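You operate a simulated robot arm through the tools that you are given. There is no shell and no other tool. Be economical: measure what you need, move in short steps, check, and stop when the job is done.

You are at the controls of a simulated two-armed robot. One attempt, no reset.

JOB
Pump tamarind twice into each of the brown and green pots; lid them.
Fine: leave the green pot at the yellow marker.

Only the result counts: the job must be done as asked and must still hold three seconds after the hand-in. Knocking over, shifting, dropping, spilling or breaking anything else fails it. Lids that push on must go on centred and level and be pressed home; caps that screw on are set level and turned clockwise until they are tight.

ROBOT AND FRAMES
Two 7-joint arms with fingered hands on one trunk that stands fixed in place. Base frame: the origin is at the foot of the trunk, x ahead of it, y to its left, z up; the work surface is at about z = 760. Lengths are in mm, angles in degrees, forces in N, time in s.
The left shoulder is at [70, 142, 1214], the right one opposite. With the tool pointing down near the work surface each hand reaches from about 100 to 760 mm from the base axis, measured 20 degrees to its own side. Payload 3.6 kg a hand.
The TCP of each hand is the grasp point between the finger pads, 25 mm short of the fingertips. In the tool frame z runs along the fingers and y along their closing line. The gripper opens to 88 mm. The gripper's body begins 29 mm behind the TCP. The gripper is a hand of 5 fingers: y runs from the thumb to the fingers, the wrist lies at [-13, -97, -162] in the tool frame, and closing takes about 1.5 s.
Orientation is that of the tool frame in the base frame, as [roll, pitch, yaw] about the fixed x, y, z axes, in that order (R = Rz(yaw) Ry(pitch) Rx(roll)). With the fingers straight down and the wrist toward the robot, the tool's x, y and z point along [0, 1, 0], [1, 0, 0] and [0, 0, -1] of the base frame.

CONTROLS
- The arms move only by the tool drive_tool. It takes "left_increments", "right_increments" or both (then of equal length, played together; a hand with none holds still); each is a list of rows, each an object of numbers (a shift or turn left out is 0, a gripper value left out holds the last): "dx", "dy", "dz": the shift along the tool's x, y, z in mm; "rx", "ry", "rz": the turn, a rotation vector about the tool's x, y, z in degrees. In form: [{"dx": .., "dy": .., "dz": .., "rx": .., "ry": .., "rz": ..}, ...]. A call has 1 to 20 rows; each row is the pose to reach, as a shift and turn from the pose commanded when the call began, along the tool's axes at that moment. "left_gripper" and "right_gripper" are, for a hand that has rows, the gripper command, from -1 (fully open) to 1 (shut), values between in proportion, set as the call begins (left out, the last holds). Rows are played at 5 a second. More than 50 mm and 8.6 degrees between two rows, or a gripper value outside its range, and nothing of the call is played. A pose out of reach is approached as far as the arm can. The call stops where the force on the tool passes 50 N (or 10 N more than at its start, if that is more) or the arm is blocked; 0.2 s more then pass. Each finger travels about 72 mm/s and halts on what it meets, pressing with about 22 N; the grip force reading is that of the motor and also rises with nothing between the fingers. The clock runs only during rows and for 0.2 s after the last one: add rows that repeat a pose to give the fingers time. The reply holds the time, the measured pose of the TCP, the force on the tool along the base axes, the opening and the grip force, in the units named above and with some noise, with the torque about the TCP (base axes, N m) and any sound that the robot's microphone picked up, and new pictures: "show" is both (left out), scene, wrist or none (wrist: the cameras of the hands that moved).
- Cameras (640 x 400 px; columns grow to the right, rows downward): "scene" is now at [119.8, -45.6, 1429.7]; the picture's right is [-0.54, -0.84, 0.00], its down [-0.58, 0.37, -0.72] and it looks along [0.61, -0.39, -0.69] (base axes); focal length 313 px, centre (320, 200). "left" rides on the left gripper at [-59, -79, -105] in its tool frame; the picture's right is [-0.73, -0.32, 0.61], its down [0.62, -0.68, 0.38] and it looks along [0.29, 0.66, 0.70] (tool axes); focal length 234 px, centre (320, 200). "right" rides on the right gripper at [59, -79, -105] in its tool frame; the picture's right is [-0.73, 0.32, -0.61], its down [-0.62, -0.68, 0.38] and it looks along [-0.29, 0.66, 0.70] (tool axes); focal length 234 px, centre (320, 200). There is no depth. A picture from a camera that has moved, and an enlarged one, comes with that camera's place and axes in the base frame and with its lens.
- lift_body(by): slides the trunk up (or, below 0, down) by that many mm; the arms and the scene camera ride with it, the base frame stays. It gives what a move gives, with no picture.
- set_fingers(index, middle, ring, little, thumb_bend, thumb_turn, hand): sets how far each is bent, from 0 (flat) to 1 (curled in); at 0.3 the hand is open as for a grip, at 0.7 the pads meet at the TCP. One left out holds its place. A second passes; each finger stops where it meets its share of the squeeze, and holds until it gets a number again. A gripper value or a shape takes the hand back. It gives what a move gives, with no picture; readings hold the bend of each and the force on index, middle, ring, little, thumb and palm. thumb_turn goes from beside the hand (0) to across from the fingers (1), as for a grip.
- preshape(shape, hand): the hand has 5 fingers and takes this shape, open, in about a second: jaw (thumb against the fingers, like two jaws); tri (thumb and two fingers); tip (a fingertip pinch); poke (one finger out to press); point (the index stretched); flat (the hand flat); cup (the hand cupped); fist (a fist). The gripper value then closes the fingers along that shape, each until it touches; the sizes above hold for jaw. It gives what a move gives, with no picture.
- head_to(pan, tilt): turns the head with the scene camera to pan (to the left, within 86 degrees either way) and tilt (down, from -29 to 69), counted from straight ahead of the robot. It gives what a move gives, and a new picture of the scene camera.
- inspect(camera, box): a new picture of the part [left, top, right, bottom] of that camera's present view, enlarged. It takes no simulated time.
- sign_off(): hands the job in; it is judged then, once.

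Go step by step. Nothing tells you positions but the pictures and the camera data: compare them with the known pose of the tool, close in by small moves and look again before you grip or let go. The budget is 120 turns and 200 pictures, counting those below and the enlarged ones. Unless the task says otherwise, let go and move clear before handing in, and close with one line.

The tools are called by a JSON object that holds its "fn" and its "kwargs". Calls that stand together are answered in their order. drive_tool: Moves the arms, as the interface text tells. Its arguments: {"type":"object","properties":{"left_increments":{"type":"array"},"left_gripper":{"type":"number"},"right_increments":{"type":"array"},"right_gripper":{"type":"number"},"show":{"type":"string","enum":["both","scene","wrist","none"]}},"required":[]} The other tools are called the same way: lift_body (by) slides the trunk up or down; preshape (shape, hand) gives the hand a shape; set_fingers (index, middle, ring, little, thumb_bend, thumb_turn, hand) moves the fingers one by one; head_to (pan, tilt) turns the head that bears the scene camera; inspect (camera, box) takes an enlarged picture of a part of a camera's view; sign_off () hands the job in.

At the start:

```text
t: 0.0
left_ee_pos: [491.9, -59.3, 1171.7]
left_ee_rot: [-179.9, 0.1, 90.0]
left_contact_force: [0.1, -0.2, 0.3]
left_ft_torque: [0.05, 0.0, -0.01]
left_width: 87.7
left_grip_force: 0.1
left_shape: jaw
left_bend: [0.3, 0.3, 0.3, 0.3, 0.3, 0.98]
left_finger forces: [0.1, 0.1, 0.0, 0.0, 0.0, 0.0]
right_ee_pos: [421.8, -381.6, 1173.0]
right_ee_rot: [180.0, 0.0, 90.0]
right_contact_force: [0.0, 0.0, 0.1]
right_ft_torque: [0.02, 0.0, 0.01]
right_width: 87.7
right_grip_force: 0.1
right_shape: jaw
right_bend: [0.3, 0.3, 0.3, 0.3, 0.3, 0.98]
right_finger forces: [0.0, 0.1, 0.0, 0.0, 0.0, 0.1]
trunk travel left (down, up): [-750.0, 190.0]
head pan, tilt: [-32.7, 43.6]
```

scene: 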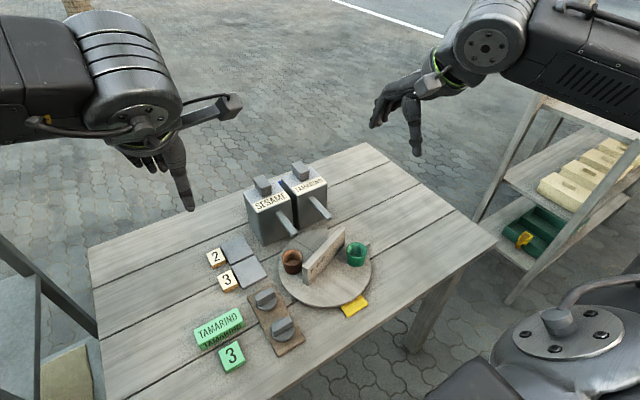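
right: 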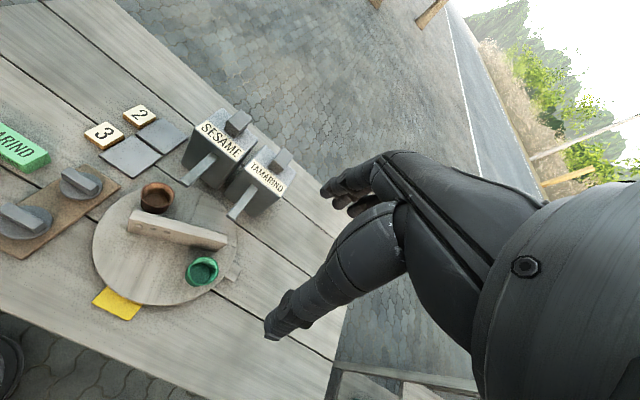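
left: 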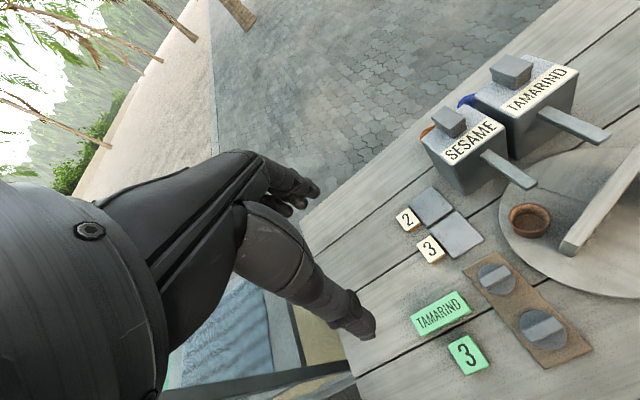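

I see two dispensers, a turntable with the brown and green pots, two lids on a board and some tiles. I'll enlarge the view before measuring anything.

{"fn": "inspect", "kwargs": {"camera": "scene", "box": [180, 140, 400, 380]}}

{"fn": "inspect", "kwargs": {"camera": "right", "box": [0, 90, 320, 330]}}

{"fn": "inspect", "kwargs": {"camera": "left", "box": [380, 40, 640, 390]}}

```text
1.67 times, centred on (290, 260) of scene
camera zoom: at [119.8, -45.6, 1429.7], right [-0.54, -0.84, 0.0], down [-0.58, 0.37, -0.72], along [0.61, -0.39, -0.69], focal length 522 px, centre (370, 100)
```

zoom: 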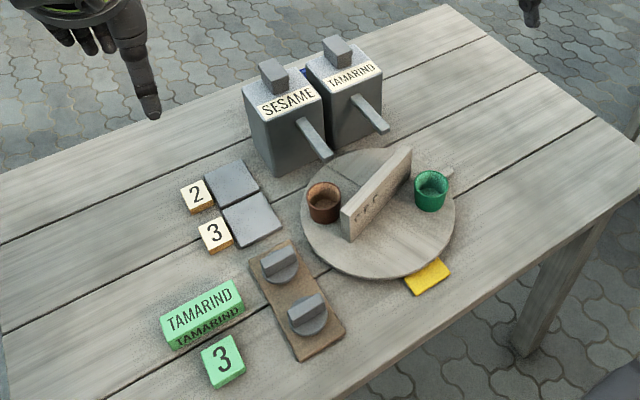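

```text
1.67 times, centred on (160, 210) of right
camera zoom: at [342.1, -323.1, 1277.1], right [0.32, -0.73, 0.61], down [-0.68, -0.62, -0.38], along [0.66, -0.29, -0.7], focal length 390 px, centre (587, 183)
```

zoom: 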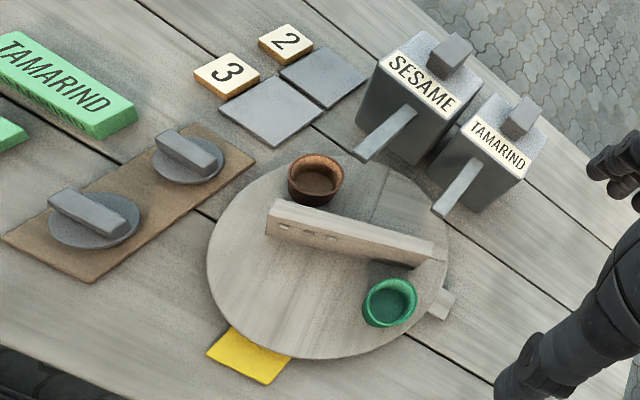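

```text
1.14 times, centred on (510, 215) of left
camera zoom: at [413.7, -118.3, 1275.7], right [-0.32, -0.73, -0.61], down [-0.68, 0.62, -0.38], along [0.66, 0.29, -0.7], focal length 268 px, centre (103, 183)
```

zoom: 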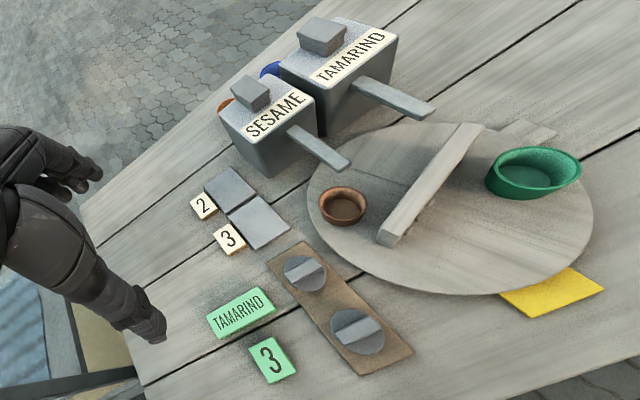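

The turntable sits near (495,-300), with the spouts at about z 870 over it. I'll zoom in on the details of the tab, wall, pumps and lids.

{"fn": "inspect", "kwargs": {"camera": "scene", "box": [270, 210, 390, 320]}}

{"fn": "inspect", "kwargs": {"camera": "right", "box": [80, 160, 260, 320]}}

{"fn": "inspect", "kwargs": {"camera": "scene", "box": [230, 150, 350, 250]}}

{"fn": "inspect", "kwargs": {"camera": "scene", "box": [180, 240, 320, 380]}}

```text
3.64 times, centred on (330, 265) of scene
camera zoom: at [119.8, -45.6, 1429.7], right [-0.54, -0.84, 0.0], down [-0.58, 0.37, -0.72], along [0.61, -0.39, -0.69], focal length 1140 px, centre (284, -36)
```

zoom: 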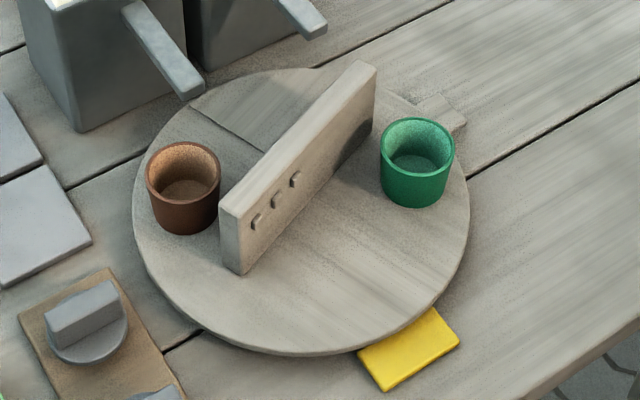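

```text
2.50 times, centred on (170, 240) of right
camera zoom: at [342.1, -323.1, 1277.1], right [0.32, -0.73, 0.61], down [-0.68, -0.62, -0.38], along [0.66, -0.29, -0.7], focal length 585 px, centre (695, 100)
```

zoom: 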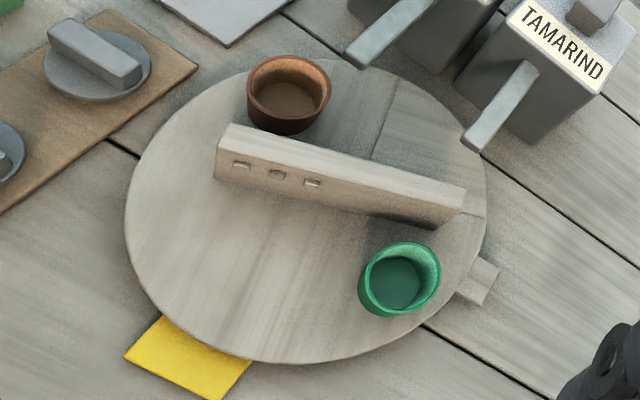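

```text
4.00 times, centred on (290, 200) of scene
camera zoom: at [119.8, -45.6, 1429.7], right [-0.54, -0.84, 0.0], down [-0.58, 0.37, -0.72], along [0.61, -0.39, -0.69], focal length 1254 px, centre (440, 200)
```

zoom: 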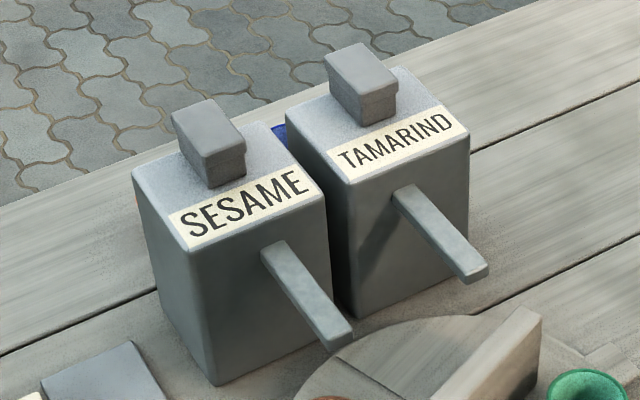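

```text
2.86 times, centred on (250, 310) of scene
camera zoom: at [119.8, -45.6, 1429.7], right [-0.54, -0.84, 0.0], down [-0.58, 0.37, -0.72], along [0.61, -0.39, -0.69], focal length 896 px, centre (520, -114)
```

zoom: 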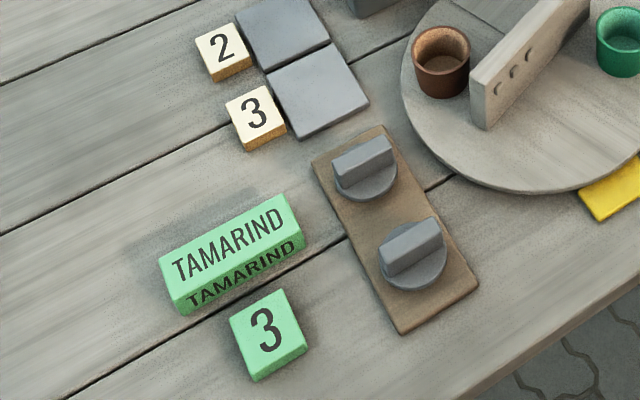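

Both pots look to be about 76 mm from the disc centre, near (494,-299). The tamarind spout tip is near (552,-346,867) and the yellow marker is on the robot side. I'll try the poke shape and look at the hand.

{"fn": "preshape", "kwargs": {"hand": "right", "shape": "poke"}}

{"fn": "drive_tool", "kwargs": {"right_increments": [{"dy": 10, "dz": 30}, {"dy": 30, "dz": 70}, {"dy": 50, "dz": 110}, {"dy": 50, "dz": 110}]}}

```text
t: 0.9
left_ee_pos: [491.2, -58.4, 1169.6]
left_ee_rot: [180.0, 0.0, 90.1]
left_contact_force: [0.3, 0.1, 0.2]
left_ft_torque: [0.05, -0.03, -0.01]
left_width: 87.6
left_grip_force: 0.1
left_shape: jaw
left_bend: [0.3, 0.3, 0.3, 0.3, 0.3, 0.98]
left_finger forces: [0.0, 0.1, 0.1, 0.1, 0.1, 0.0]
right_ee_pos: [421.4, -380.0, 1172.5]
right_ee_rot: [-180.0, 0.0, 89.9]
right_contact_force: [0.6, -0.2, 0.7]
right_ft_torque: [-0.03, 0.04, -0.02]
right_width: 0.0
right_grip_force: 0.0
right_shape: poke
right_bend: [0.7, 0.7, 0.99, 0.99, 1.0, 1.0]
right_finger forces: [0.1, 0.0, 0.1, 0.0, 0.1, 0.0]
trunk travel left (down, up): [-750.0, 190.0]
head pan, tilt: [-32.7, 43.6]
```

```text
t: 1.9
left_ee_pos: [490.7, -58.9, 1170.9]
left_ee_rot: [180.0, 0.1, 90.0]
left_contact_force: [-0.6, 0.4, 0.0]
left_ft_torque: [-0.04, -0.01, -0.01]
left_width: 87.5
left_grip_force: 0.0
left_shape: jaw
left_bend: [0.3, 0.3, 0.3, 0.3, 0.3, 0.98]
left_finger forces: [0.0, 0.0, 0.1, 0.1, 0.0, 0.0]
right_ee_pos: [467.1, -380.8, 1061.9]
right_ee_rot: [180.0, 0.0, 89.9]
right_contact_force: [-0.5, 0.1, -0.4]
right_ft_torque: [0.01, 0.02, 0.0]
right_width: 0.0
right_grip_force: 0.1
right_shape: poke
right_bend: [0.7, 0.7, 0.99, 0.99, 1.0, 1.0]
right_finger forces: [0.0, 0.0, 0.0, 0.0, 0.1, 0.0]
trunk travel left (down, up): [-750.0, 190.0]
head pan, tilt: [-32.7, 43.6]
camera scene: at [118.9, -45.1, 1429.8], right [-0.54, -0.84, 0.0], down [-0.58, 0.37, -0.72], along [0.61, -0.39, -0.69], focal length 313 px, centre (320, 200)
camera right: at [389.2, -322.8, 1167.0], right [0.32, -0.73, 0.61], down [-0.68, -0.62, -0.38], along [0.66, -0.29, -0.7], focal length 234 px, centre (320, 200)
```

scene: 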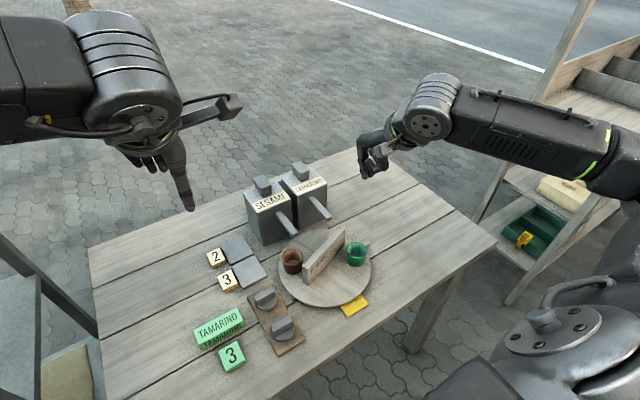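
right: 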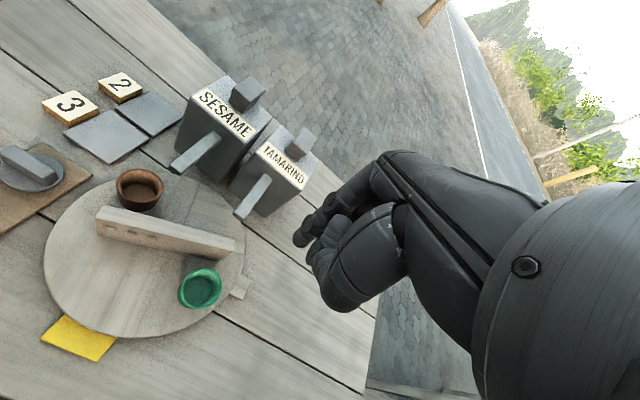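

The hand has two fingers bent to the TCP. I'll look at it close up.

{"fn": "inspect", "kwargs": {"camera": "scene", "box": [340, 70, 470, 190]}}

{"fn": "inspect", "kwargs": {"camera": "right", "box": [30, 150, 290, 370]}}

```text
3.33 times, centred on (405, 130) of scene
camera zoom: at [118.9, -45.1, 1429.8], right [-0.54, -0.84, 0.0], down [-0.58, 0.37, -0.72], along [0.61, -0.39, -0.69], focal length 1045 px, centre (37, 433)
```

zoom: 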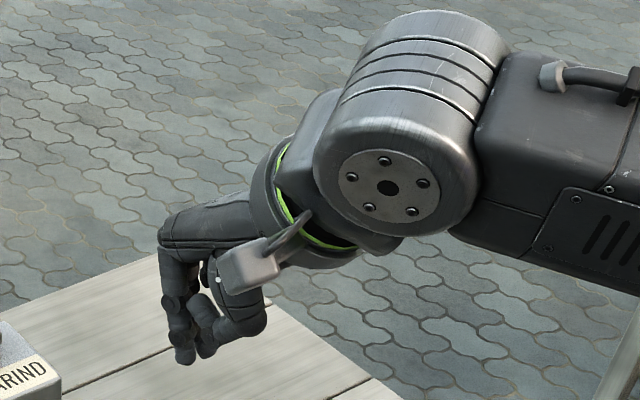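

```text
1.82 times, centred on (160, 260) of right
camera zoom: at [389.2, -322.8, 1167.0], right [0.32, -0.73, 0.61], down [-0.68, -0.62, -0.38], along [0.66, -0.29, -0.7], focal length 426 px, centre (611, 91)
```

zoom: 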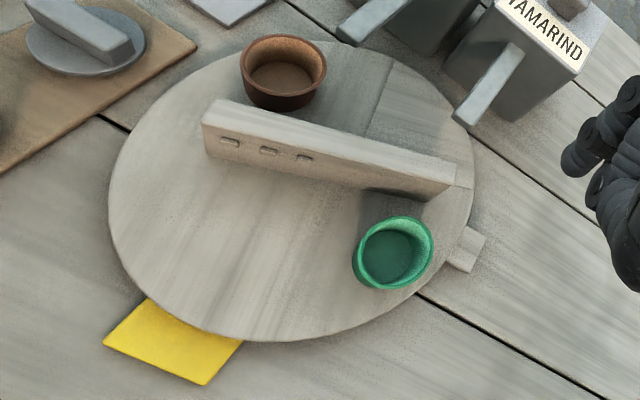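

The wall runs from A (469,-231) to B (519,-369), with its top at about z 848. I'll lower the fingertips on the robot side of end A and later push the wall clockwise, keeping clear of the spouts.

{"fn": "drive_tool", "kwargs": {"right_increments": [{"dx": 30, "dy": -5}, {"dx": 60, "dy": -15}, {"dx": 90, "dy": -20}, {"dx": 115, "dy": -20, "dz": 20}, {"dx": 115, "dy": -20, "dz": 60}, {"dx": 115, "dy": -20, "dz": 100}, {"dx": 115, "dy": -20, "dz": 140}, {"dx": 115, "dy": -20, "dz": 160}, {"dx": 115, "dy": -20, "dz": 160}]}}

```text
t: 3.9
left_ee_pos: [493.0, -57.7, 1170.7]
left_ee_rot: [-179.9, 0.1, 90.1]
left_contact_force: [0.7, 0.4, 0.9]
left_ft_torque: [0.02, -0.01, 0.0]
left_width: 87.5
left_grip_force: 0.1
left_shape: jaw
left_bend: [0.3, 0.3, 0.3, 0.3, 0.3, 0.98]
left_finger forces: [0.1, 0.1, 0.0, 0.0, 0.0, 0.0]
right_ee_pos: [450.8, -264.9, 900.4]
right_ee_rot: [-180.0, 0.0, 89.9]
right_contact_force: [0.5, 0.8, -0.4]
right_ft_torque: [-0.01, -0.02, 0.0]
right_width: 0.2
right_grip_force: 0.0
right_shape: poke
right_bend: [0.7, 0.7, 0.99, 0.99, 1.0, 1.0]
right_finger forces: [0.0, 0.0, 0.0, 0.0, 0.0, 0.0]
trunk travel left (down, up): [-750.0, 190.0]
head pan, tilt: [-32.7, 43.6]
camera scene: at [119.9, -45.4, 1429.6], right [-0.54, -0.84, 0.0], down [-0.58, 0.37, -0.72], along [0.61, -0.39, -0.69], focal length 313 px, centre (320, 200)
camera right: at [371.7, -206.6, 1004.4], right [0.32, -0.73, 0.61], down [-0.68, -0.62, -0.38], along [0.66, -0.29, -0.7], focal length 234 px, centre (320, 200)
```

scene: 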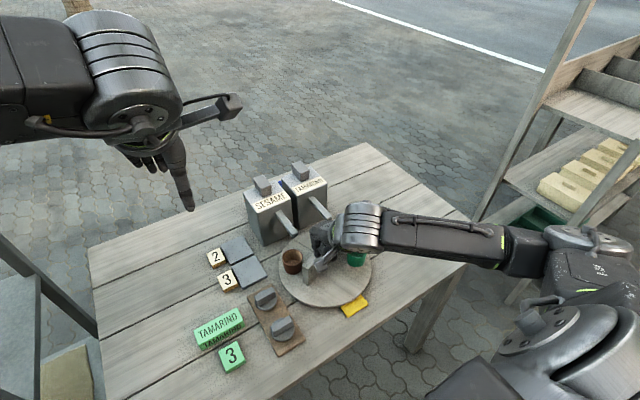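
right: 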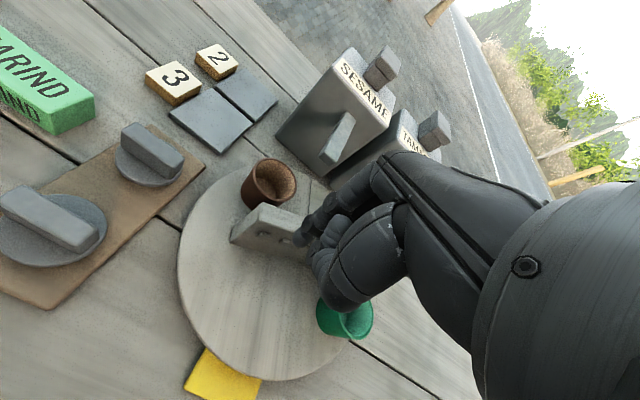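

I want to see how low the thumb hangs before descending.

{"fn": "inspect", "kwargs": {"camera": "scene", "box": [270, 190, 390, 290]}}

{"fn": "inspect", "kwargs": {"camera": "right", "box": [220, 140, 440, 350]}}

```text
4.00 times, centred on (330, 240) of scene
camera zoom: at [119.9, -45.4, 1429.6], right [-0.54, -0.84, 0.0], down [-0.58, 0.37, -0.72], along [0.61, -0.39, -0.69], focal length 1254 px, centre (280, 40)
```

zoom: 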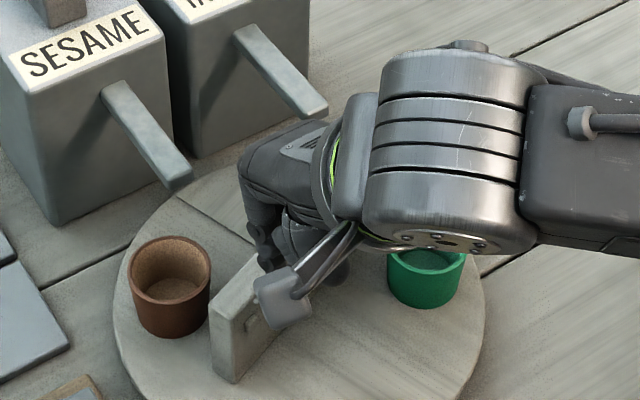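

```text
1.90 times, centred on (330, 245) of right
camera zoom: at [371.7, -206.6, 1004.4], right [0.32, -0.73, 0.61], down [-0.68, -0.62, -0.38], along [0.66, -0.29, -0.7], focal length 446 px, centre (301, 114)
```

zoom: 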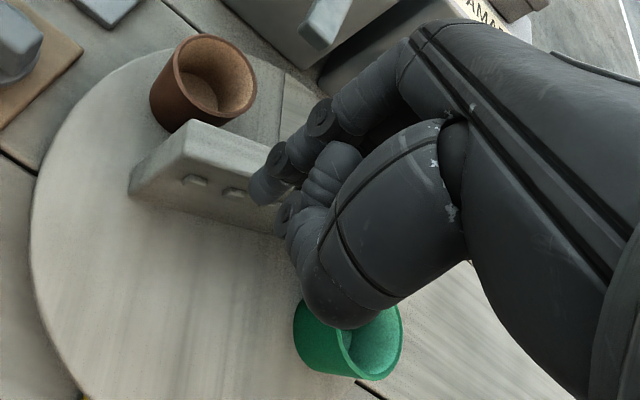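

The tips will be about 10 mm clear of the wall face. I'll go down to TCP z 838.

{"fn": "drive_tool", "kwargs": {"right_increments": [{"dy": -6, "dz": 20}, {"dy": -6, "dz": 40}, {"dy": -6, "dz": 52}, {"dy": -6, "dz": 62}, {"dy": -6, "dz": 62}]}}

{"fn": "inspect", "kwargs": {"camera": "scene", "box": [270, 190, 390, 290]}}

```text
t: 5.1
left_ee_pos: [492.4, -58.5, 1171.9]
left_ee_rot: [-179.9, 0.1, 90.0]
left_contact_force: [-0.6, 0.3, 0.3]
left_ft_torque: [0.03, 0.02, -0.03]
left_width: 87.6
left_grip_force: 0.0
left_shape: jaw
left_bend: [0.3, 0.3, 0.3, 0.3, 0.3, 0.98]
left_finger forces: [0.0, 0.0, 0.0, 0.0, 0.0, 0.1]
right_ee_pos: [445.3, -264.7, 839.6]
right_ee_rot: [-180.0, 0.1, 90.0]
right_contact_force: [0.2, 0.1, 1.3]
right_ft_torque: [-0.01, 0.05, 0.01]
right_width: 0.0
right_grip_force: 0.1
right_shape: poke
right_bend: [0.7, 0.7, 0.99, 0.99, 1.0, 1.0]
right_finger forces: [0.1, 0.7, 0.0, 0.0, 0.0, 0.0]
trunk travel left (down, up): [-750.0, 190.0]
head pan, tilt: [-32.7, 43.6]
camera scene: at [119.8, -45.6, 1429.6], right [-0.54, -0.84, 0.0], down [-0.58, 0.37, -0.72], along [0.61, -0.39, -0.69], focal length 313 px, centre (320, 200)
camera right: at [366.3, -206.6, 944.4], right [0.32, -0.73, 0.61], down [-0.68, -0.62, -0.38], along [0.66, -0.29, -0.7], focal length 234 px, centre (320, 200)
```

scene: 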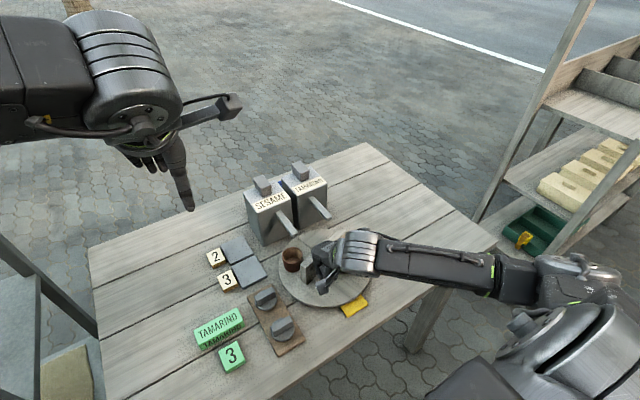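
right: 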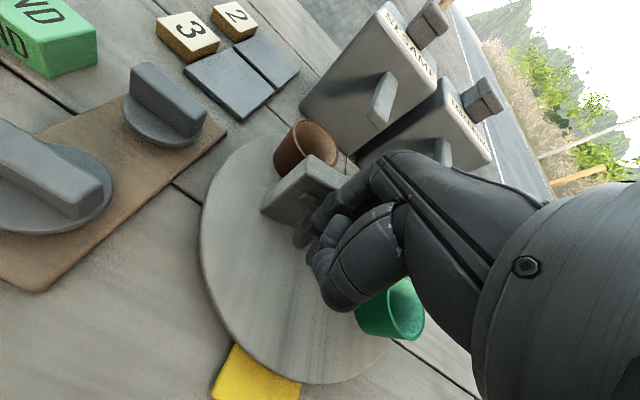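

```text
4.00 times, centred on (330, 240) of scene
camera zoom: at [119.8, -45.6, 1429.6], right [-0.54, -0.84, 0.0], down [-0.58, 0.37, -0.72], along [0.61, -0.39, -0.69], focal length 1254 px, centre (280, 40)
```

zoom: 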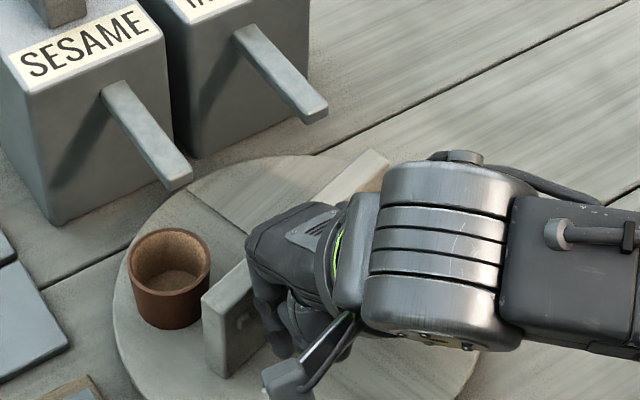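

The middle finger just touches the wall. Now I'll push along an arc of about 30° clockwise.

{"fn": "drive_tool", "kwargs": {"right_increments": [{"dy": 3.4, "dx": 4}, {"dy": 6.8, "dx": 8}, {"dy": 11, "dx": 11.5}, {"dy": 15, "dx": 14.7}, {"dy": 19.5, "dx": 17.5}, {"dy": 24.1, "dx": 19.8}, {"dy": 24.1, "dx": 19.8}]}}

{"fn": "inspect", "kwargs": {"camera": "scene", "box": [270, 190, 390, 290]}}

```text
t: 6.7
left_ee_pos: [492.6, -58.6, 1171.0]
left_ee_rot: [179.9, 0.0, 90.0]
left_contact_force: [-0.2, -0.3, -0.9]
left_ft_torque: [0.04, 0.01, -0.04]
left_width: 87.6
left_grip_force: 0.1
left_shape: jaw
left_bend: [0.3, 0.3, 0.3, 0.3, 0.3, 0.98]
left_finger forces: [0.0, 0.1, 0.0, 0.0, 0.1, 0.1]
right_ee_pos: [470.7, -246.3, 840.6]
right_ee_rot: [179.9, 0.0, 90.0]
right_contact_force: [0.1, 0.3, -0.3]
right_ft_torque: [0.03, -0.02, 0.02]
right_width: 0.0
right_grip_force: 0.0
right_shape: poke
right_bend: [0.7, 0.7, 0.99, 0.99, 1.0, 1.0]
right_finger forces: [0.1, 0.5, 0.0, 0.0, 0.0, 0.0]
trunk travel left (down, up): [-750.0, 190.0]
head pan, tilt: [-32.7, 43.6]
camera scene: at [119.6, -45.5, 1429.7], right [-0.54, -0.84, 0.0], down [-0.58, 0.37, -0.72], along [0.61, -0.39, -0.69], focal length 313 px, centre (320, 200)
camera right: at [391.2, -187.4, 945.7], right [0.32, -0.73, 0.61], down [-0.68, -0.62, -0.38], along [0.66, -0.29, -0.7], focal length 234 px, centre (320, 200)
```

scene: 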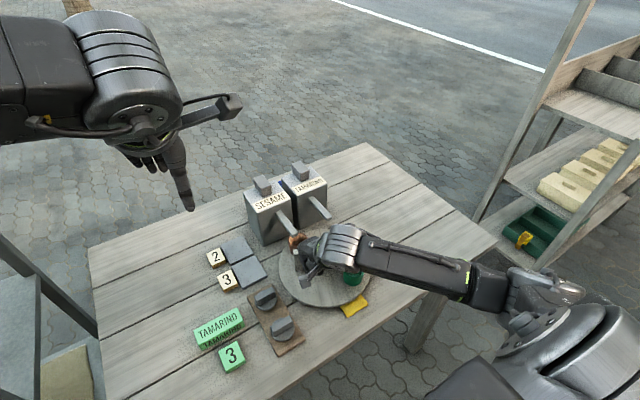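
right: 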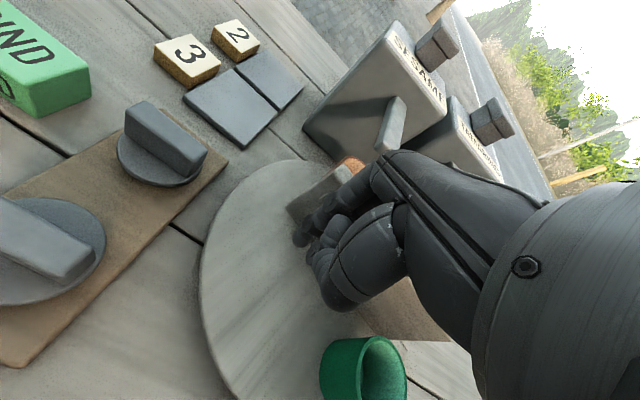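

```text
4.00 times, centred on (330, 240) of scene
camera zoom: at [119.6, -45.5, 1429.7], right [-0.54, -0.84, 0.0], down [-0.58, 0.37, -0.72], along [0.61, -0.39, -0.69], focal length 1254 px, centre (280, 40)
```

zoom: 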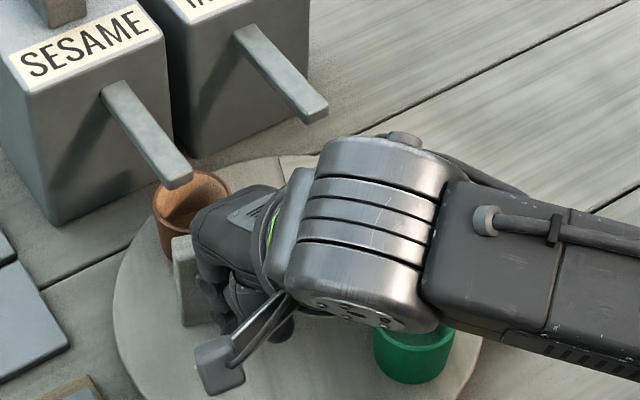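

That works: the disc turned with only light force. I'll push about 20° more, watching the sesame spout.

{"fn": "drive_tool", "kwargs": {"right_increments": [{"dy": 5, "dx": 2}, {"dy": 9.9, "dx": 3.5}, {"dy": 15, "dx": 4.5}, {"dy": 20.2, "dx": 5.2}, {"dy": 20.2, "dx": 5.2}], "show": "none"}}

{"fn": "inspect", "kwargs": {"camera": "scene", "box": [270, 190, 390, 290]}}

```text
t: 7.9
left_ee_pos: [491.4, -59.2, 1170.7]
left_ee_rot: [180.0, 0.0, 90.0]
left_contact_force: [-1.1, -0.3, -0.8]
left_ft_torque: [0.0, 0.02, 0.0]
left_width: 87.6
left_grip_force: 0.2
left_shape: jaw
left_bend: [0.3, 0.3, 0.3, 0.3, 0.3, 0.98]
left_finger forces: [0.0, 0.0, 0.1, 0.0, 0.0, 0.1]
right_ee_pos: [490.3, -241.7, 839.9]
right_ee_rot: [179.9, 0.0, 89.9]
right_contact_force: [-0.5, 0.1, 0.8]
right_ft_torque: [-0.01, -0.04, 0.0]
right_width: 0.0
right_grip_force: 0.1
right_shape: poke
right_bend: [0.7, 0.7, 0.99, 0.99, 1.0, 1.0]
right_finger forces: [0.1, 0.1, 1.4, 0.0, 0.0, 0.1]
trunk travel left (down, up): [-750.0, 190.0]
head pan, tilt: [-32.7, 43.6]
```

```text
4.00 times, centred on (330, 240) of scene
camera zoom: at [119.4, -45.4, 1429.7], right [-0.54, -0.84, 0.0], down [-0.58, 0.37, -0.72], along [0.61, -0.39, -0.69], focal length 1254 px, centre (280, 40)
```

zoom: 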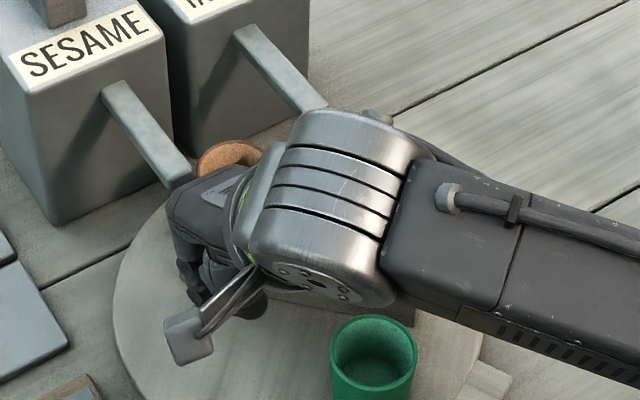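

The tab and wall have moved about -66°, so the green pot is now near 180° and the brown near 0°. I'll back off, rise, swing the wrist to the right side and push the B end for the last ~39°.

{"fn": "drive_tool", "kwargs": {"right_increments": [{"dy": -12, "dz": -5}, {"dy": -18, "dz": -40}, {"dy": -18, "dz": -85}, {"dy": -15, "dx": -20, "dz": -110}, {"dy": -12, "dx": -40, "dz": -110, "rz": -8}, {"dy": -10, "dx": -60, "dz": -110, "rz": -16}, {"dy": -8, "dx": -80, "dz": -110, "rz": -24}, {"dy": -4, "dx": -100, "dz": -110, "rz": -32}, {"dy": 0, "dx": -115, "dz": -110, "rz": -40}, {"dy": 8, "dx": -120, "dz": -110, "rz": -48}, {"dy": 8, "dx": -120, "dz": -110, "rz": -56}, {"dy": 8, "dx": -120, "dz": -110, "rz": -64}, {"dy": 8, "dx": -120, "dz": -110, "rz": -72}, {"dy": 8, "dx": -120, "dz": -110, "rz": -80}, {"dy": 8, "dx": -120, "dz": -110, "rz": -80}]}}

{"fn": "inspect", "kwargs": {"camera": "scene", "box": [250, 170, 410, 310]}}

```text
t: 11.1
left_ee_pos: [492.4, -59.3, 1170.9]
left_ee_rot: [-180.0, 0.0, 90.0]
left_contact_force: [-0.4, 0.0, -0.1]
left_ft_torque: [0.0, -0.01, 0.0]
left_width: 87.5
left_grip_force: 0.0
left_shape: jaw
left_bend: [0.3, 0.3, 0.3, 0.3, 0.3, 0.98]
left_finger forces: [0.1, 0.1, 0.0, 0.0, 0.0, 0.1]
right_ee_pos: [497.1, -359.5, 950.5]
right_ee_rot: [-180.0, 0.1, 170.0]
right_contact_force: [-0.3, 0.0, -0.8]
right_ft_torque: [0.0, 0.01, 0.01]
right_width: 0.1
right_grip_force: 0.1
right_shape: poke
right_bend: [0.7, 0.7, 0.99, 0.99, 1.0, 1.0]
right_finger forces: [0.1, 0.0, 0.1, 0.0, 0.0, 0.1]
trunk travel left (down, up): [-750.0, 190.0]
head pan, tilt: [-32.7, 43.6]
camera scene: at [119.7, -45.6, 1429.7], right [-0.54, -0.84, 0.0], down [-0.58, 0.37, -0.72], along [0.61, -0.39, -0.69], focal length 313 px, centre (320, 200)
camera right: at [425.6, -429.3, 1056.3], right [0.77, 0.19, 0.61], down [0.5, -0.78, -0.38], along [0.4, 0.6, -0.7], focal length 234 px, centre (320, 200)
```

scene: 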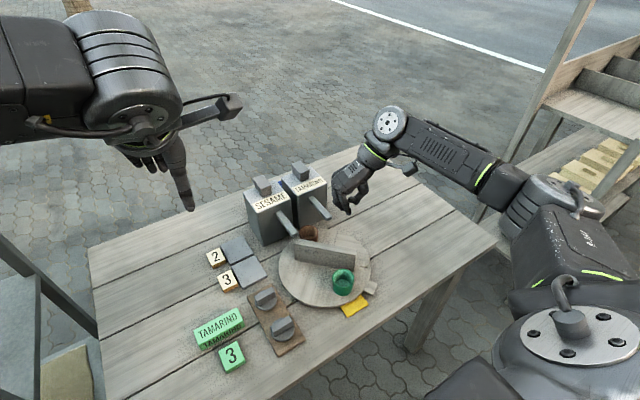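
right: 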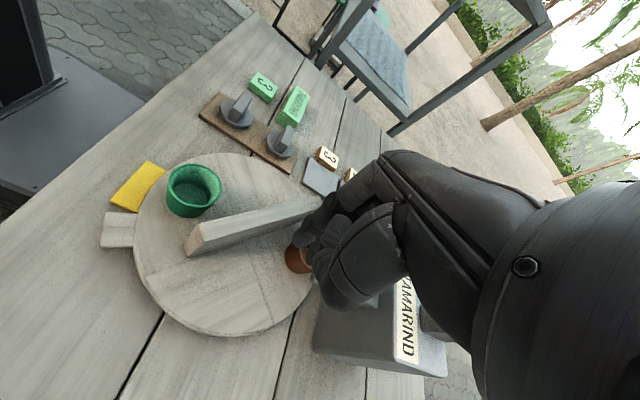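

```text
2.86 times, centred on (330, 240) of scene
camera zoom: at [119.7, -45.6, 1429.7], right [-0.54, -0.84, 0.0], down [-0.58, 0.37, -0.72], along [0.61, -0.39, -0.69], focal length 896 px, centre (291, 86)
```

zoom: 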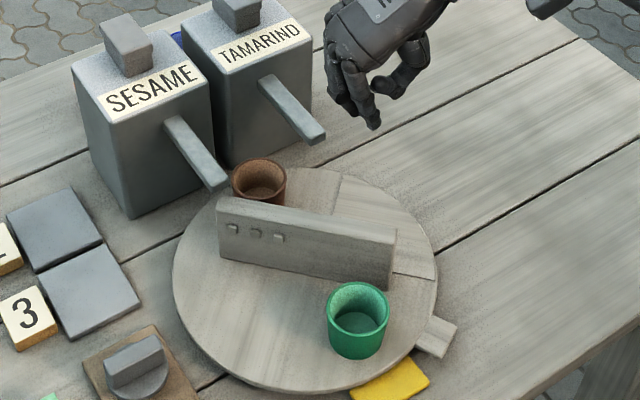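

The brown pot is now at 0° and the green at 180°. I'll lower the fingers on the right side of the wall's B half.

{"fn": "drive_tool", "kwargs": {"right_increments": [{"dx": 8.4, "dy": -10}, {"dx": 8.4, "dy": -10, "dz": 30}, {"dx": 8.4, "dy": -10, "dz": 60}, {"dx": 8.4, "dy": -10, "dz": 90}, {"dx": 8.4, "dy": -10, "dz": 110}, {"dx": 8.4, "dy": -10, "dz": 110}], "show": "wrist"}}

{"fn": "inspect", "kwargs": {"camera": "scene", "box": [250, 170, 410, 310]}}

```text
t: 12.5
left_ee_pos: [492.1, -59.3, 1171.7]
left_ee_rot: [-179.9, -0.1, 90.0]
left_contact_force: [0.3, -0.7, -0.1]
left_ft_torque: [0.01, -0.02, -0.01]
left_width: 87.4
left_grip_force: 0.1
left_shape: jaw
left_bend: [0.3, 0.3, 0.3, 0.3, 0.3, 0.98]
left_finger forces: [0.0, 0.1, 0.0, 0.1, 0.2, 0.1]
right_ee_pos: [487.4, -370.0, 838.0]
right_ee_rot: [180.0, 0.0, 169.9]
right_contact_force: [0.6, 1.0, 0.6]
right_ft_torque: [-0.01, -0.03, -0.01]
right_width: 0.3
right_grip_force: 0.1
right_shape: poke
right_bend: [0.7, 0.7, 0.99, 0.99, 1.0, 1.0]
right_finger forces: [0.0, 0.0, 0.0, 0.0, 0.0, 0.0]
trunk travel left (down, up): [-750.0, 190.0]
head pan, tilt: [-32.7, 43.6]
camera right: at [415.5, -438.4, 943.9], right [0.77, 0.19, 0.61], down [0.49, -0.78, -0.38], along [0.4, 0.6, -0.7], focal length 234 px, centre (320, 200)
```

right: 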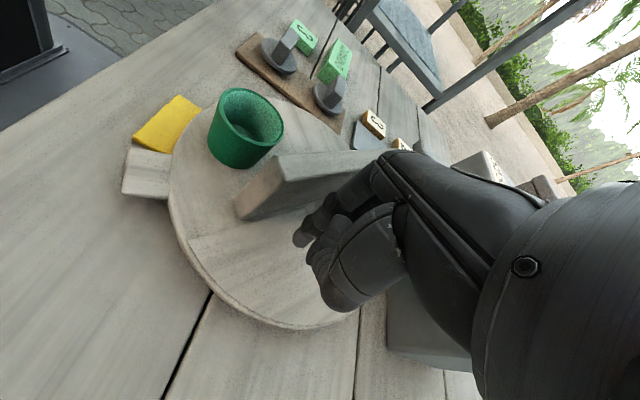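

```text
2.86 times, centred on (330, 240) of scene
camera zoom: at [119.6, -45.6, 1429.7], right [-0.54, -0.84, 0.0], down [-0.58, 0.37, -0.72], along [0.61, -0.39, -0.69], focal length 896 px, centre (291, 86)
```

zoom: 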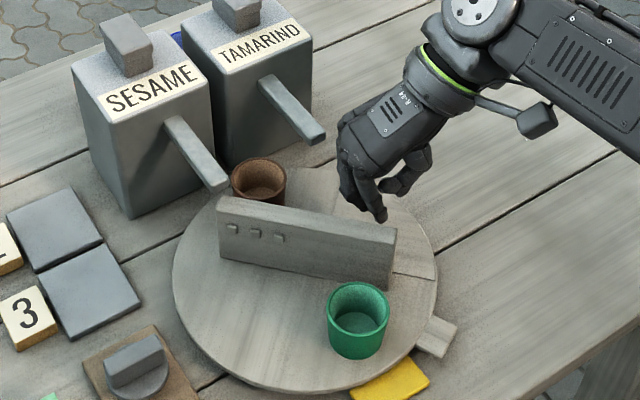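

The path is clear. I'll push toward the wall along the arc.

{"fn": "drive_tool", "kwargs": {"right_increments": [{"dx": 7, "dy": 4}, {"dx": 13.6, "dy": 7.8}, {"dx": 19, "dy": 11}, {"dx": 23.8, "dy": 14.1}, {"dx": 28.5, "dy": 16.5}, {"dx": 32.7, "dy": 18.6}, {"dx": 32.7, "dy": 18.6}], "show": "none"}}

{"fn": "inspect", "kwargs": {"camera": "scene", "box": [250, 170, 410, 310]}}

```text
t: 14.1
left_ee_pos: [492.7, -59.1, 1171.2]
left_ee_rot: [-180.0, 0.0, 90.0]
left_contact_force: [-0.3, -0.2, -0.4]
left_ft_torque: [0.0, 0.03, -0.01]
left_width: 87.5
left_grip_force: 0.1
left_shape: jaw
left_bend: [0.3, 0.3, 0.3, 0.3, 0.3, 0.98]
left_finger forces: [0.1, 0.0, 0.0, 0.1, 0.1, 0.1]
right_ee_pos: [456.6, -345.3, 839.9]
right_ee_rot: [180.0, 0.0, 169.9]
right_contact_force: [0.2, -0.9, 0.3]
right_ft_torque: [0.03, -0.02, -0.03]
right_width: 0.2
right_grip_force: 0.0
right_shape: poke
right_bend: [0.7, 0.7, 0.99, 0.99, 1.0, 1.0]
right_finger forces: [0.0, 0.6, 0.1, 0.0, 0.0, 0.0]
trunk travel left (down, up): [-750.0, 190.0]
head pan, tilt: [-32.7, 43.6]
```

```text
2.86 times, centred on (330, 240) of scene
camera zoom: at [120.0, -45.7, 1429.6], right [-0.54, -0.84, 0.0], down [-0.58, 0.37, -0.72], along [0.61, -0.39, -0.69], focal length 896 px, centre (291, 86)
```

zoom: 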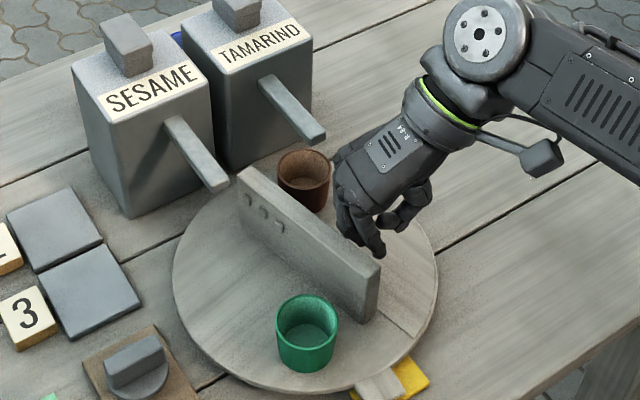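

The brown pot is at about -32° and needs about -38°. I'll nudge it 5 mm more.

{"fn": "drive_tool", "kwargs": {"right_increments": [{"dx": 1.2, "dy": 2.6}, {"dx": 2.4, "dy": 5.2}, {"dx": 2.4, "dy": 5.2}], "show": "none"}}

{"fn": "inspect", "kwargs": {"camera": "scene", "box": [270, 180, 370, 280]}}

```text
t: 14.9
left_ee_pos: [494.1, -58.3, 1170.4]
left_ee_rot: [180.0, 0.0, 90.1]
left_contact_force: [-0.4, -0.6, 0.5]
left_ft_torque: [-0.02, -0.03, -0.01]
left_width: 87.6
left_grip_force: 0.0
left_shape: jaw
left_bend: [0.3, 0.3, 0.3, 0.3, 0.3, 0.98]
left_finger forces: [0.0, 0.0, 0.0, 0.0, 0.0, 0.1]
right_ee_pos: [457.2, -340.1, 839.0]
right_ee_rot: [180.0, 0.0, 169.9]
right_contact_force: [-0.1, -1.7, 0.0]
right_ft_torque: [0.01, 0.0, 0.04]
right_width: 0.0
right_grip_force: 0.1
right_shape: poke
right_bend: [0.7, 0.7, 0.99, 0.99, 1.0, 1.0]
right_finger forces: [0.0, 1.0, 0.0, 0.1, 0.0, 0.1]
trunk travel left (down, up): [-750.0, 190.0]
head pan, tilt: [-32.7, 43.6]
```

```text
4.00 times, centred on (320, 230) of scene
camera zoom: at [119.7, -45.9, 1429.7], right [-0.54, -0.84, 0.0], down [-0.58, 0.37, -0.72], along [0.61, -0.39, -0.69], focal length 1254 px, centre (320, 80)
```

zoom: 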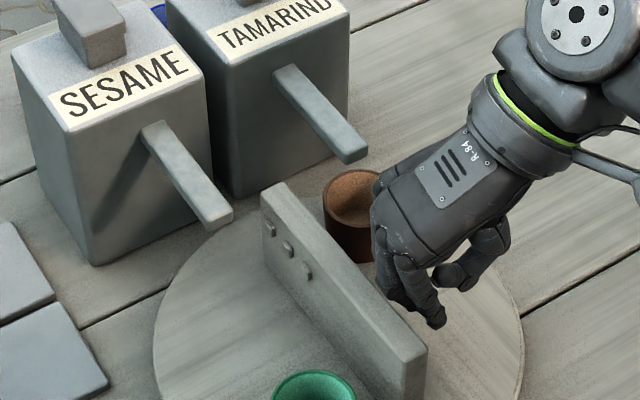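

The brown pot is now centred under the tamarind spout. I'll retreat, rise and go toward the pump knob with the standard wrist orientation.

{"fn": "drive_tool", "kwargs": {"right_increments": [{"dy": -14}, {"dy": -25, "dz": -20}, {"dy": -25, "dz": -60}, {"dy": -25, "dz": -110}, {"dy": -25, "dz": -155}, {"dy": -20, "dz": -200}, {"dx": -17, "dy": -16, "dz": -201, "rz": 8}, {"dx": -34, "dy": -12, "dz": -201, "rz": 16}, {"dx": -51, "dy": -8, "dz": -201, "rz": 24}, {"dx": -68, "dy": -4, "dz": -201, "rz": 32}, {"dx": -85, "dy": 0, "dz": -201, "rz": 40}, {"dx": -102, "dy": 5, "dz": -201, "rz": 48}, {"dx": -119, "dy": 10, "dz": -201, "rz": 56}, {"dx": -136, "dy": 14, "dz": -201, "rz": 64}, {"dx": -154, "dy": 18, "dz": -201, "rz": 72}, {"dx": -172, "dy": 21, "dz": -201, "rz": 80}, {"dx": -172, "dy": 21, "dz": -201, "rz": 80}]}}

{"fn": "inspect", "kwargs": {"camera": "scene", "box": [230, 130, 400, 280]}}

```text
t: 18.5
left_ee_pos: [491.9, -58.1, 1171.1]
left_ee_rot: [-179.9, 0.0, 90.0]
left_contact_force: [-0.9, 0.2, 0.4]
left_ft_torque: [-0.02, 0.0, -0.03]
left_width: 87.4
left_grip_force: 0.0
left_shape: jaw
left_bend: [0.3, 0.3, 0.3, 0.3, 0.3, 0.98]
left_finger forces: [0.0, 0.1, 0.1, 0.0, 0.1, 0.0]
right_ee_pos: [630.8, -346.9, 1039.7]
right_ee_rot: [179.9, 0.0, 89.8]
right_contact_force: [0.5, 0.6, 0.6]
right_ft_torque: [-0.04, -0.02, -0.02]
right_width: 0.0
right_grip_force: 0.0
right_shape: poke
right_bend: [0.7, 0.7, 0.99, 0.99, 1.0, 1.0]
right_finger forces: [0.1, 0.0, 0.0, 0.0, 0.0, 0.0]
trunk travel left (down, up): [-750.0, 190.0]
head pan, tilt: [-32.7, 43.6]
camera scene: at [119.3, -45.9, 1429.7], right [-0.54, -0.84, 0.0], down [-0.58, 0.37, -0.72], along [0.61, -0.39, -0.69], focal length 313 px, centre (320, 200)
camera right: at [551.4, -289.0, 1146.1], right [0.32, -0.73, 0.61], down [-0.68, -0.62, -0.38], along [0.66, -0.29, -0.7], focal length 234 px, centre (320, 200)
```

scene: 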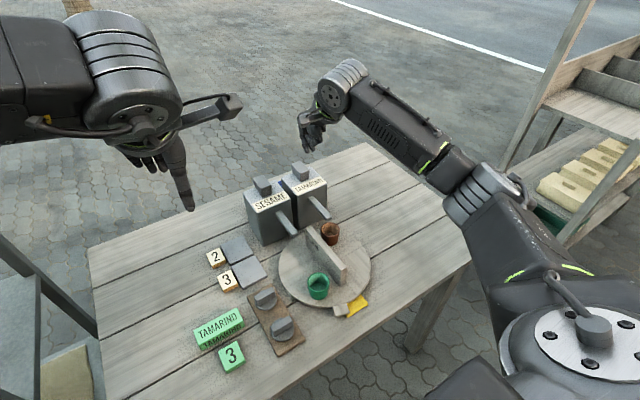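
right: 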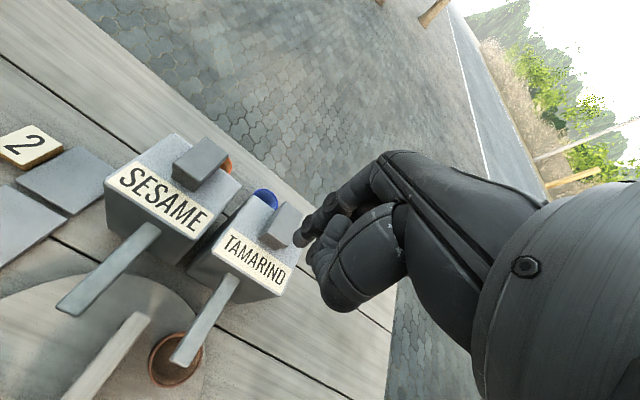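

```text
2.67 times, centred on (315, 205) of scene
camera zoom: at [119.3, -45.9, 1429.7], right [-0.54, -0.84, 0.0], down [-0.58, 0.37, -0.72], along [0.61, -0.39, -0.69], focal length 836 px, centre (333, 187)
```

zoom: 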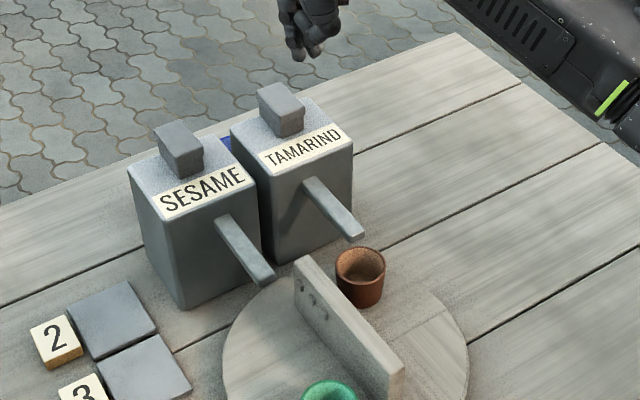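

The pot looks within about 6 mm of the spout axis. I'll check more precisely with an enlarged wrist view.

{"fn": "inspect", "kwargs": {"camera": "right", "box": [80, 170, 330, 400]}}

{"fn": "inspect", "kwargs": {"camera": "scene", "box": [290, 170, 370, 270]}}

```text
1.74 times, centred on (205, 285) of right
camera zoom: at [551.4, -289.0, 1146.1], right [0.32, -0.73, 0.61], down [-0.68, -0.62, -0.38], along [0.66, -0.29, -0.7], focal length 407 px, centre (520, 52)
```

zoom: 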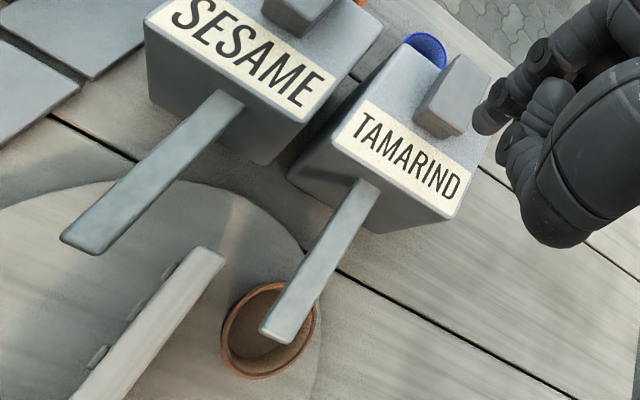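

```text
4.00 times, centred on (330, 220) of scene
camera zoom: at [119.3, -45.9, 1429.7], right [-0.54, -0.84, 0.0], down [-0.58, 0.37, -0.72], along [0.61, -0.39, -0.69], focal length 1254 px, centre (280, 120)
```

zoom: 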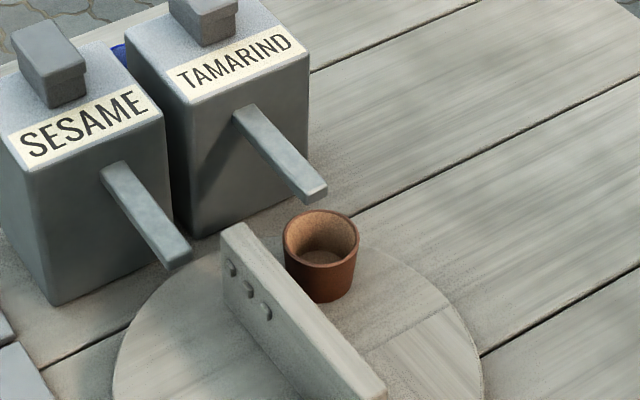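

The pot is about 6 mm off the spout axis, well inside its 20 mm radius. The tamarind knob top is at about (690,-349,932), so I'll move above it.

{"fn": "drive_tool", "kwargs": {"right_increments": [{"dy": 20}, {"dy": 40, "dx": -1, "dz": 10}, {"dy": 57, "dx": -1, "dz": 30}, {"dy": 57, "dx": -1, "dz": 55}, {"dy": 57, "dx": -1, "dz": 55}], "show": "none"}}

{"fn": "inspect", "kwargs": {"camera": "scene", "box": [240, 110, 360, 220]}}

{"fn": "inspect", "kwargs": {"camera": "right", "box": [130, 140, 430, 340]}}

```text
t: 19.7
left_ee_pos: [491.8, -57.8, 1172.0]
left_ee_rot: [180.0, 0.0, 90.0]
left_contact_force: [0.4, -0.1, -0.3]
left_ft_torque: [0.01, 0.02, -0.01]
left_width: 87.5
left_grip_force: 0.1
left_shape: jaw
left_bend: [0.3, 0.3, 0.3, 0.3, 0.3, 0.98]
left_finger forces: [0.0, 0.0, 0.0, 0.1, 0.0, 0.1]
right_ee_pos: [686.2, -349.6, 986.2]
right_ee_rot: [180.0, 0.0, 89.9]
right_contact_force: [-0.1, -0.3, 0.3]
right_ft_torque: [0.02, 0.0, 0.01]
right_width: 0.0
right_grip_force: 0.1
right_shape: poke
right_bend: [0.7, 0.7, 0.99, 0.99, 1.0, 1.0]
right_finger forces: [0.0, 0.0, 0.0, 0.1, 0.0, 0.1]
trunk travel left (down, up): [-750.0, 190.0]
head pan, tilt: [-32.7, 43.6]
```

```text
3.64 times, centred on (300, 165) of scene
camera zoom: at [119.6, -45.5, 1429.7], right [-0.54, -0.84, 0.0], down [-0.58, 0.37, -0.72], along [0.61, -0.39, -0.69], focal length 1140 px, centre (393, 327)
```

zoom: 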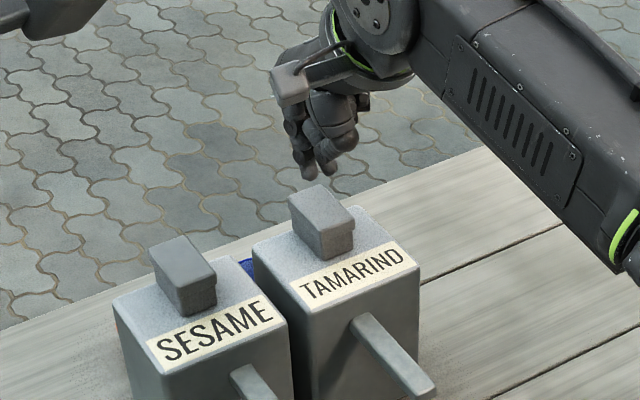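

```text
2.00 times, centred on (280, 240) of right
camera zoom: at [608.1, -292.2, 1091.6], right [0.32, -0.73, 0.61], down [-0.68, -0.62, -0.38], along [0.66, -0.29, -0.69], focal length 468 px, centre (400, 120)
```

zoom: 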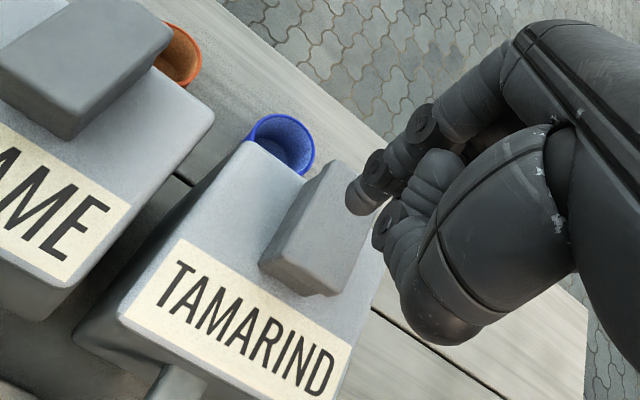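

The fingertips line up above the knob. I'll press slowly until resistance and listen for the sound.

{"fn": "drive_tool", "kwargs": {"right_increments": [{"dz": 10}, {"dz": 20}, {"dz": 25}, {"dz": 28}, {"dz": 31}, {"dz": 34}, {"dz": 37}, {"dz": 40}], "show": "none"}}

{"fn": "inspect", "kwargs": {"camera": "scene", "box": [240, 130, 380, 260]}}

```text
t: 21.5
left_ee_pos: [492.4, -57.6, 1171.7]
left_ee_rot: [-180.0, 0.0, 90.0]
left_contact_force: [-0.2, -0.5, -0.2]
left_ft_torque: [0.03, 0.03, 0.01]
left_width: 87.7
left_grip_force: 0.1
left_shape: jaw
left_bend: [0.3, 0.3, 0.3, 0.3, 0.3, 0.98]
left_finger forces: [0.0, 0.0, 0.0, 0.0, 0.0, 0.0]
right_ee_pos: [687.6, -352.5, 946.5]
right_ee_rot: [179.9, 0.0, 90.0]
right_contact_force: [-0.4, 0.3, 2.7]
right_ft_torque: [0.02, 0.02, -0.02]
right_width: 0.0
right_grip_force: 0.0
right_shape: poke
right_bend: [0.7, 0.7, 0.99, 0.99, 1.0, 1.0]
right_finger forces: [0.1, 2.1, 0.0, 0.1, 0.0, 0.0]
trunk travel left (down, up): [-750.0, 190.0]
head pan, tilt: [-32.7, 43.6]
```

```text
3.08 times, centred on (310, 195) of scene
camera zoom: at [119.4, -45.3, 1429.7], right [-0.54, -0.84, 0.0], down [-0.58, 0.37, -0.72], along [0.61, -0.39, -0.69], focal length 964 px, centre (351, 215)
```

zoom: 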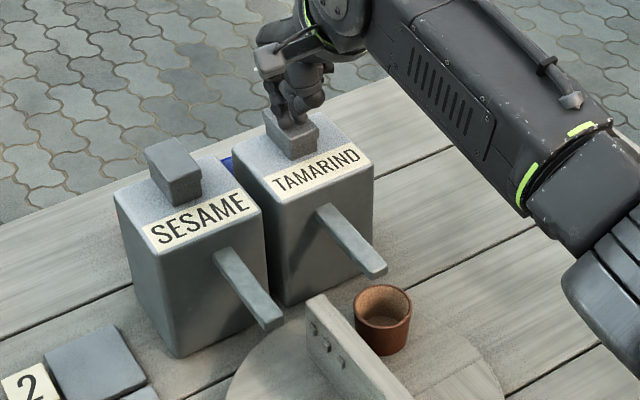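

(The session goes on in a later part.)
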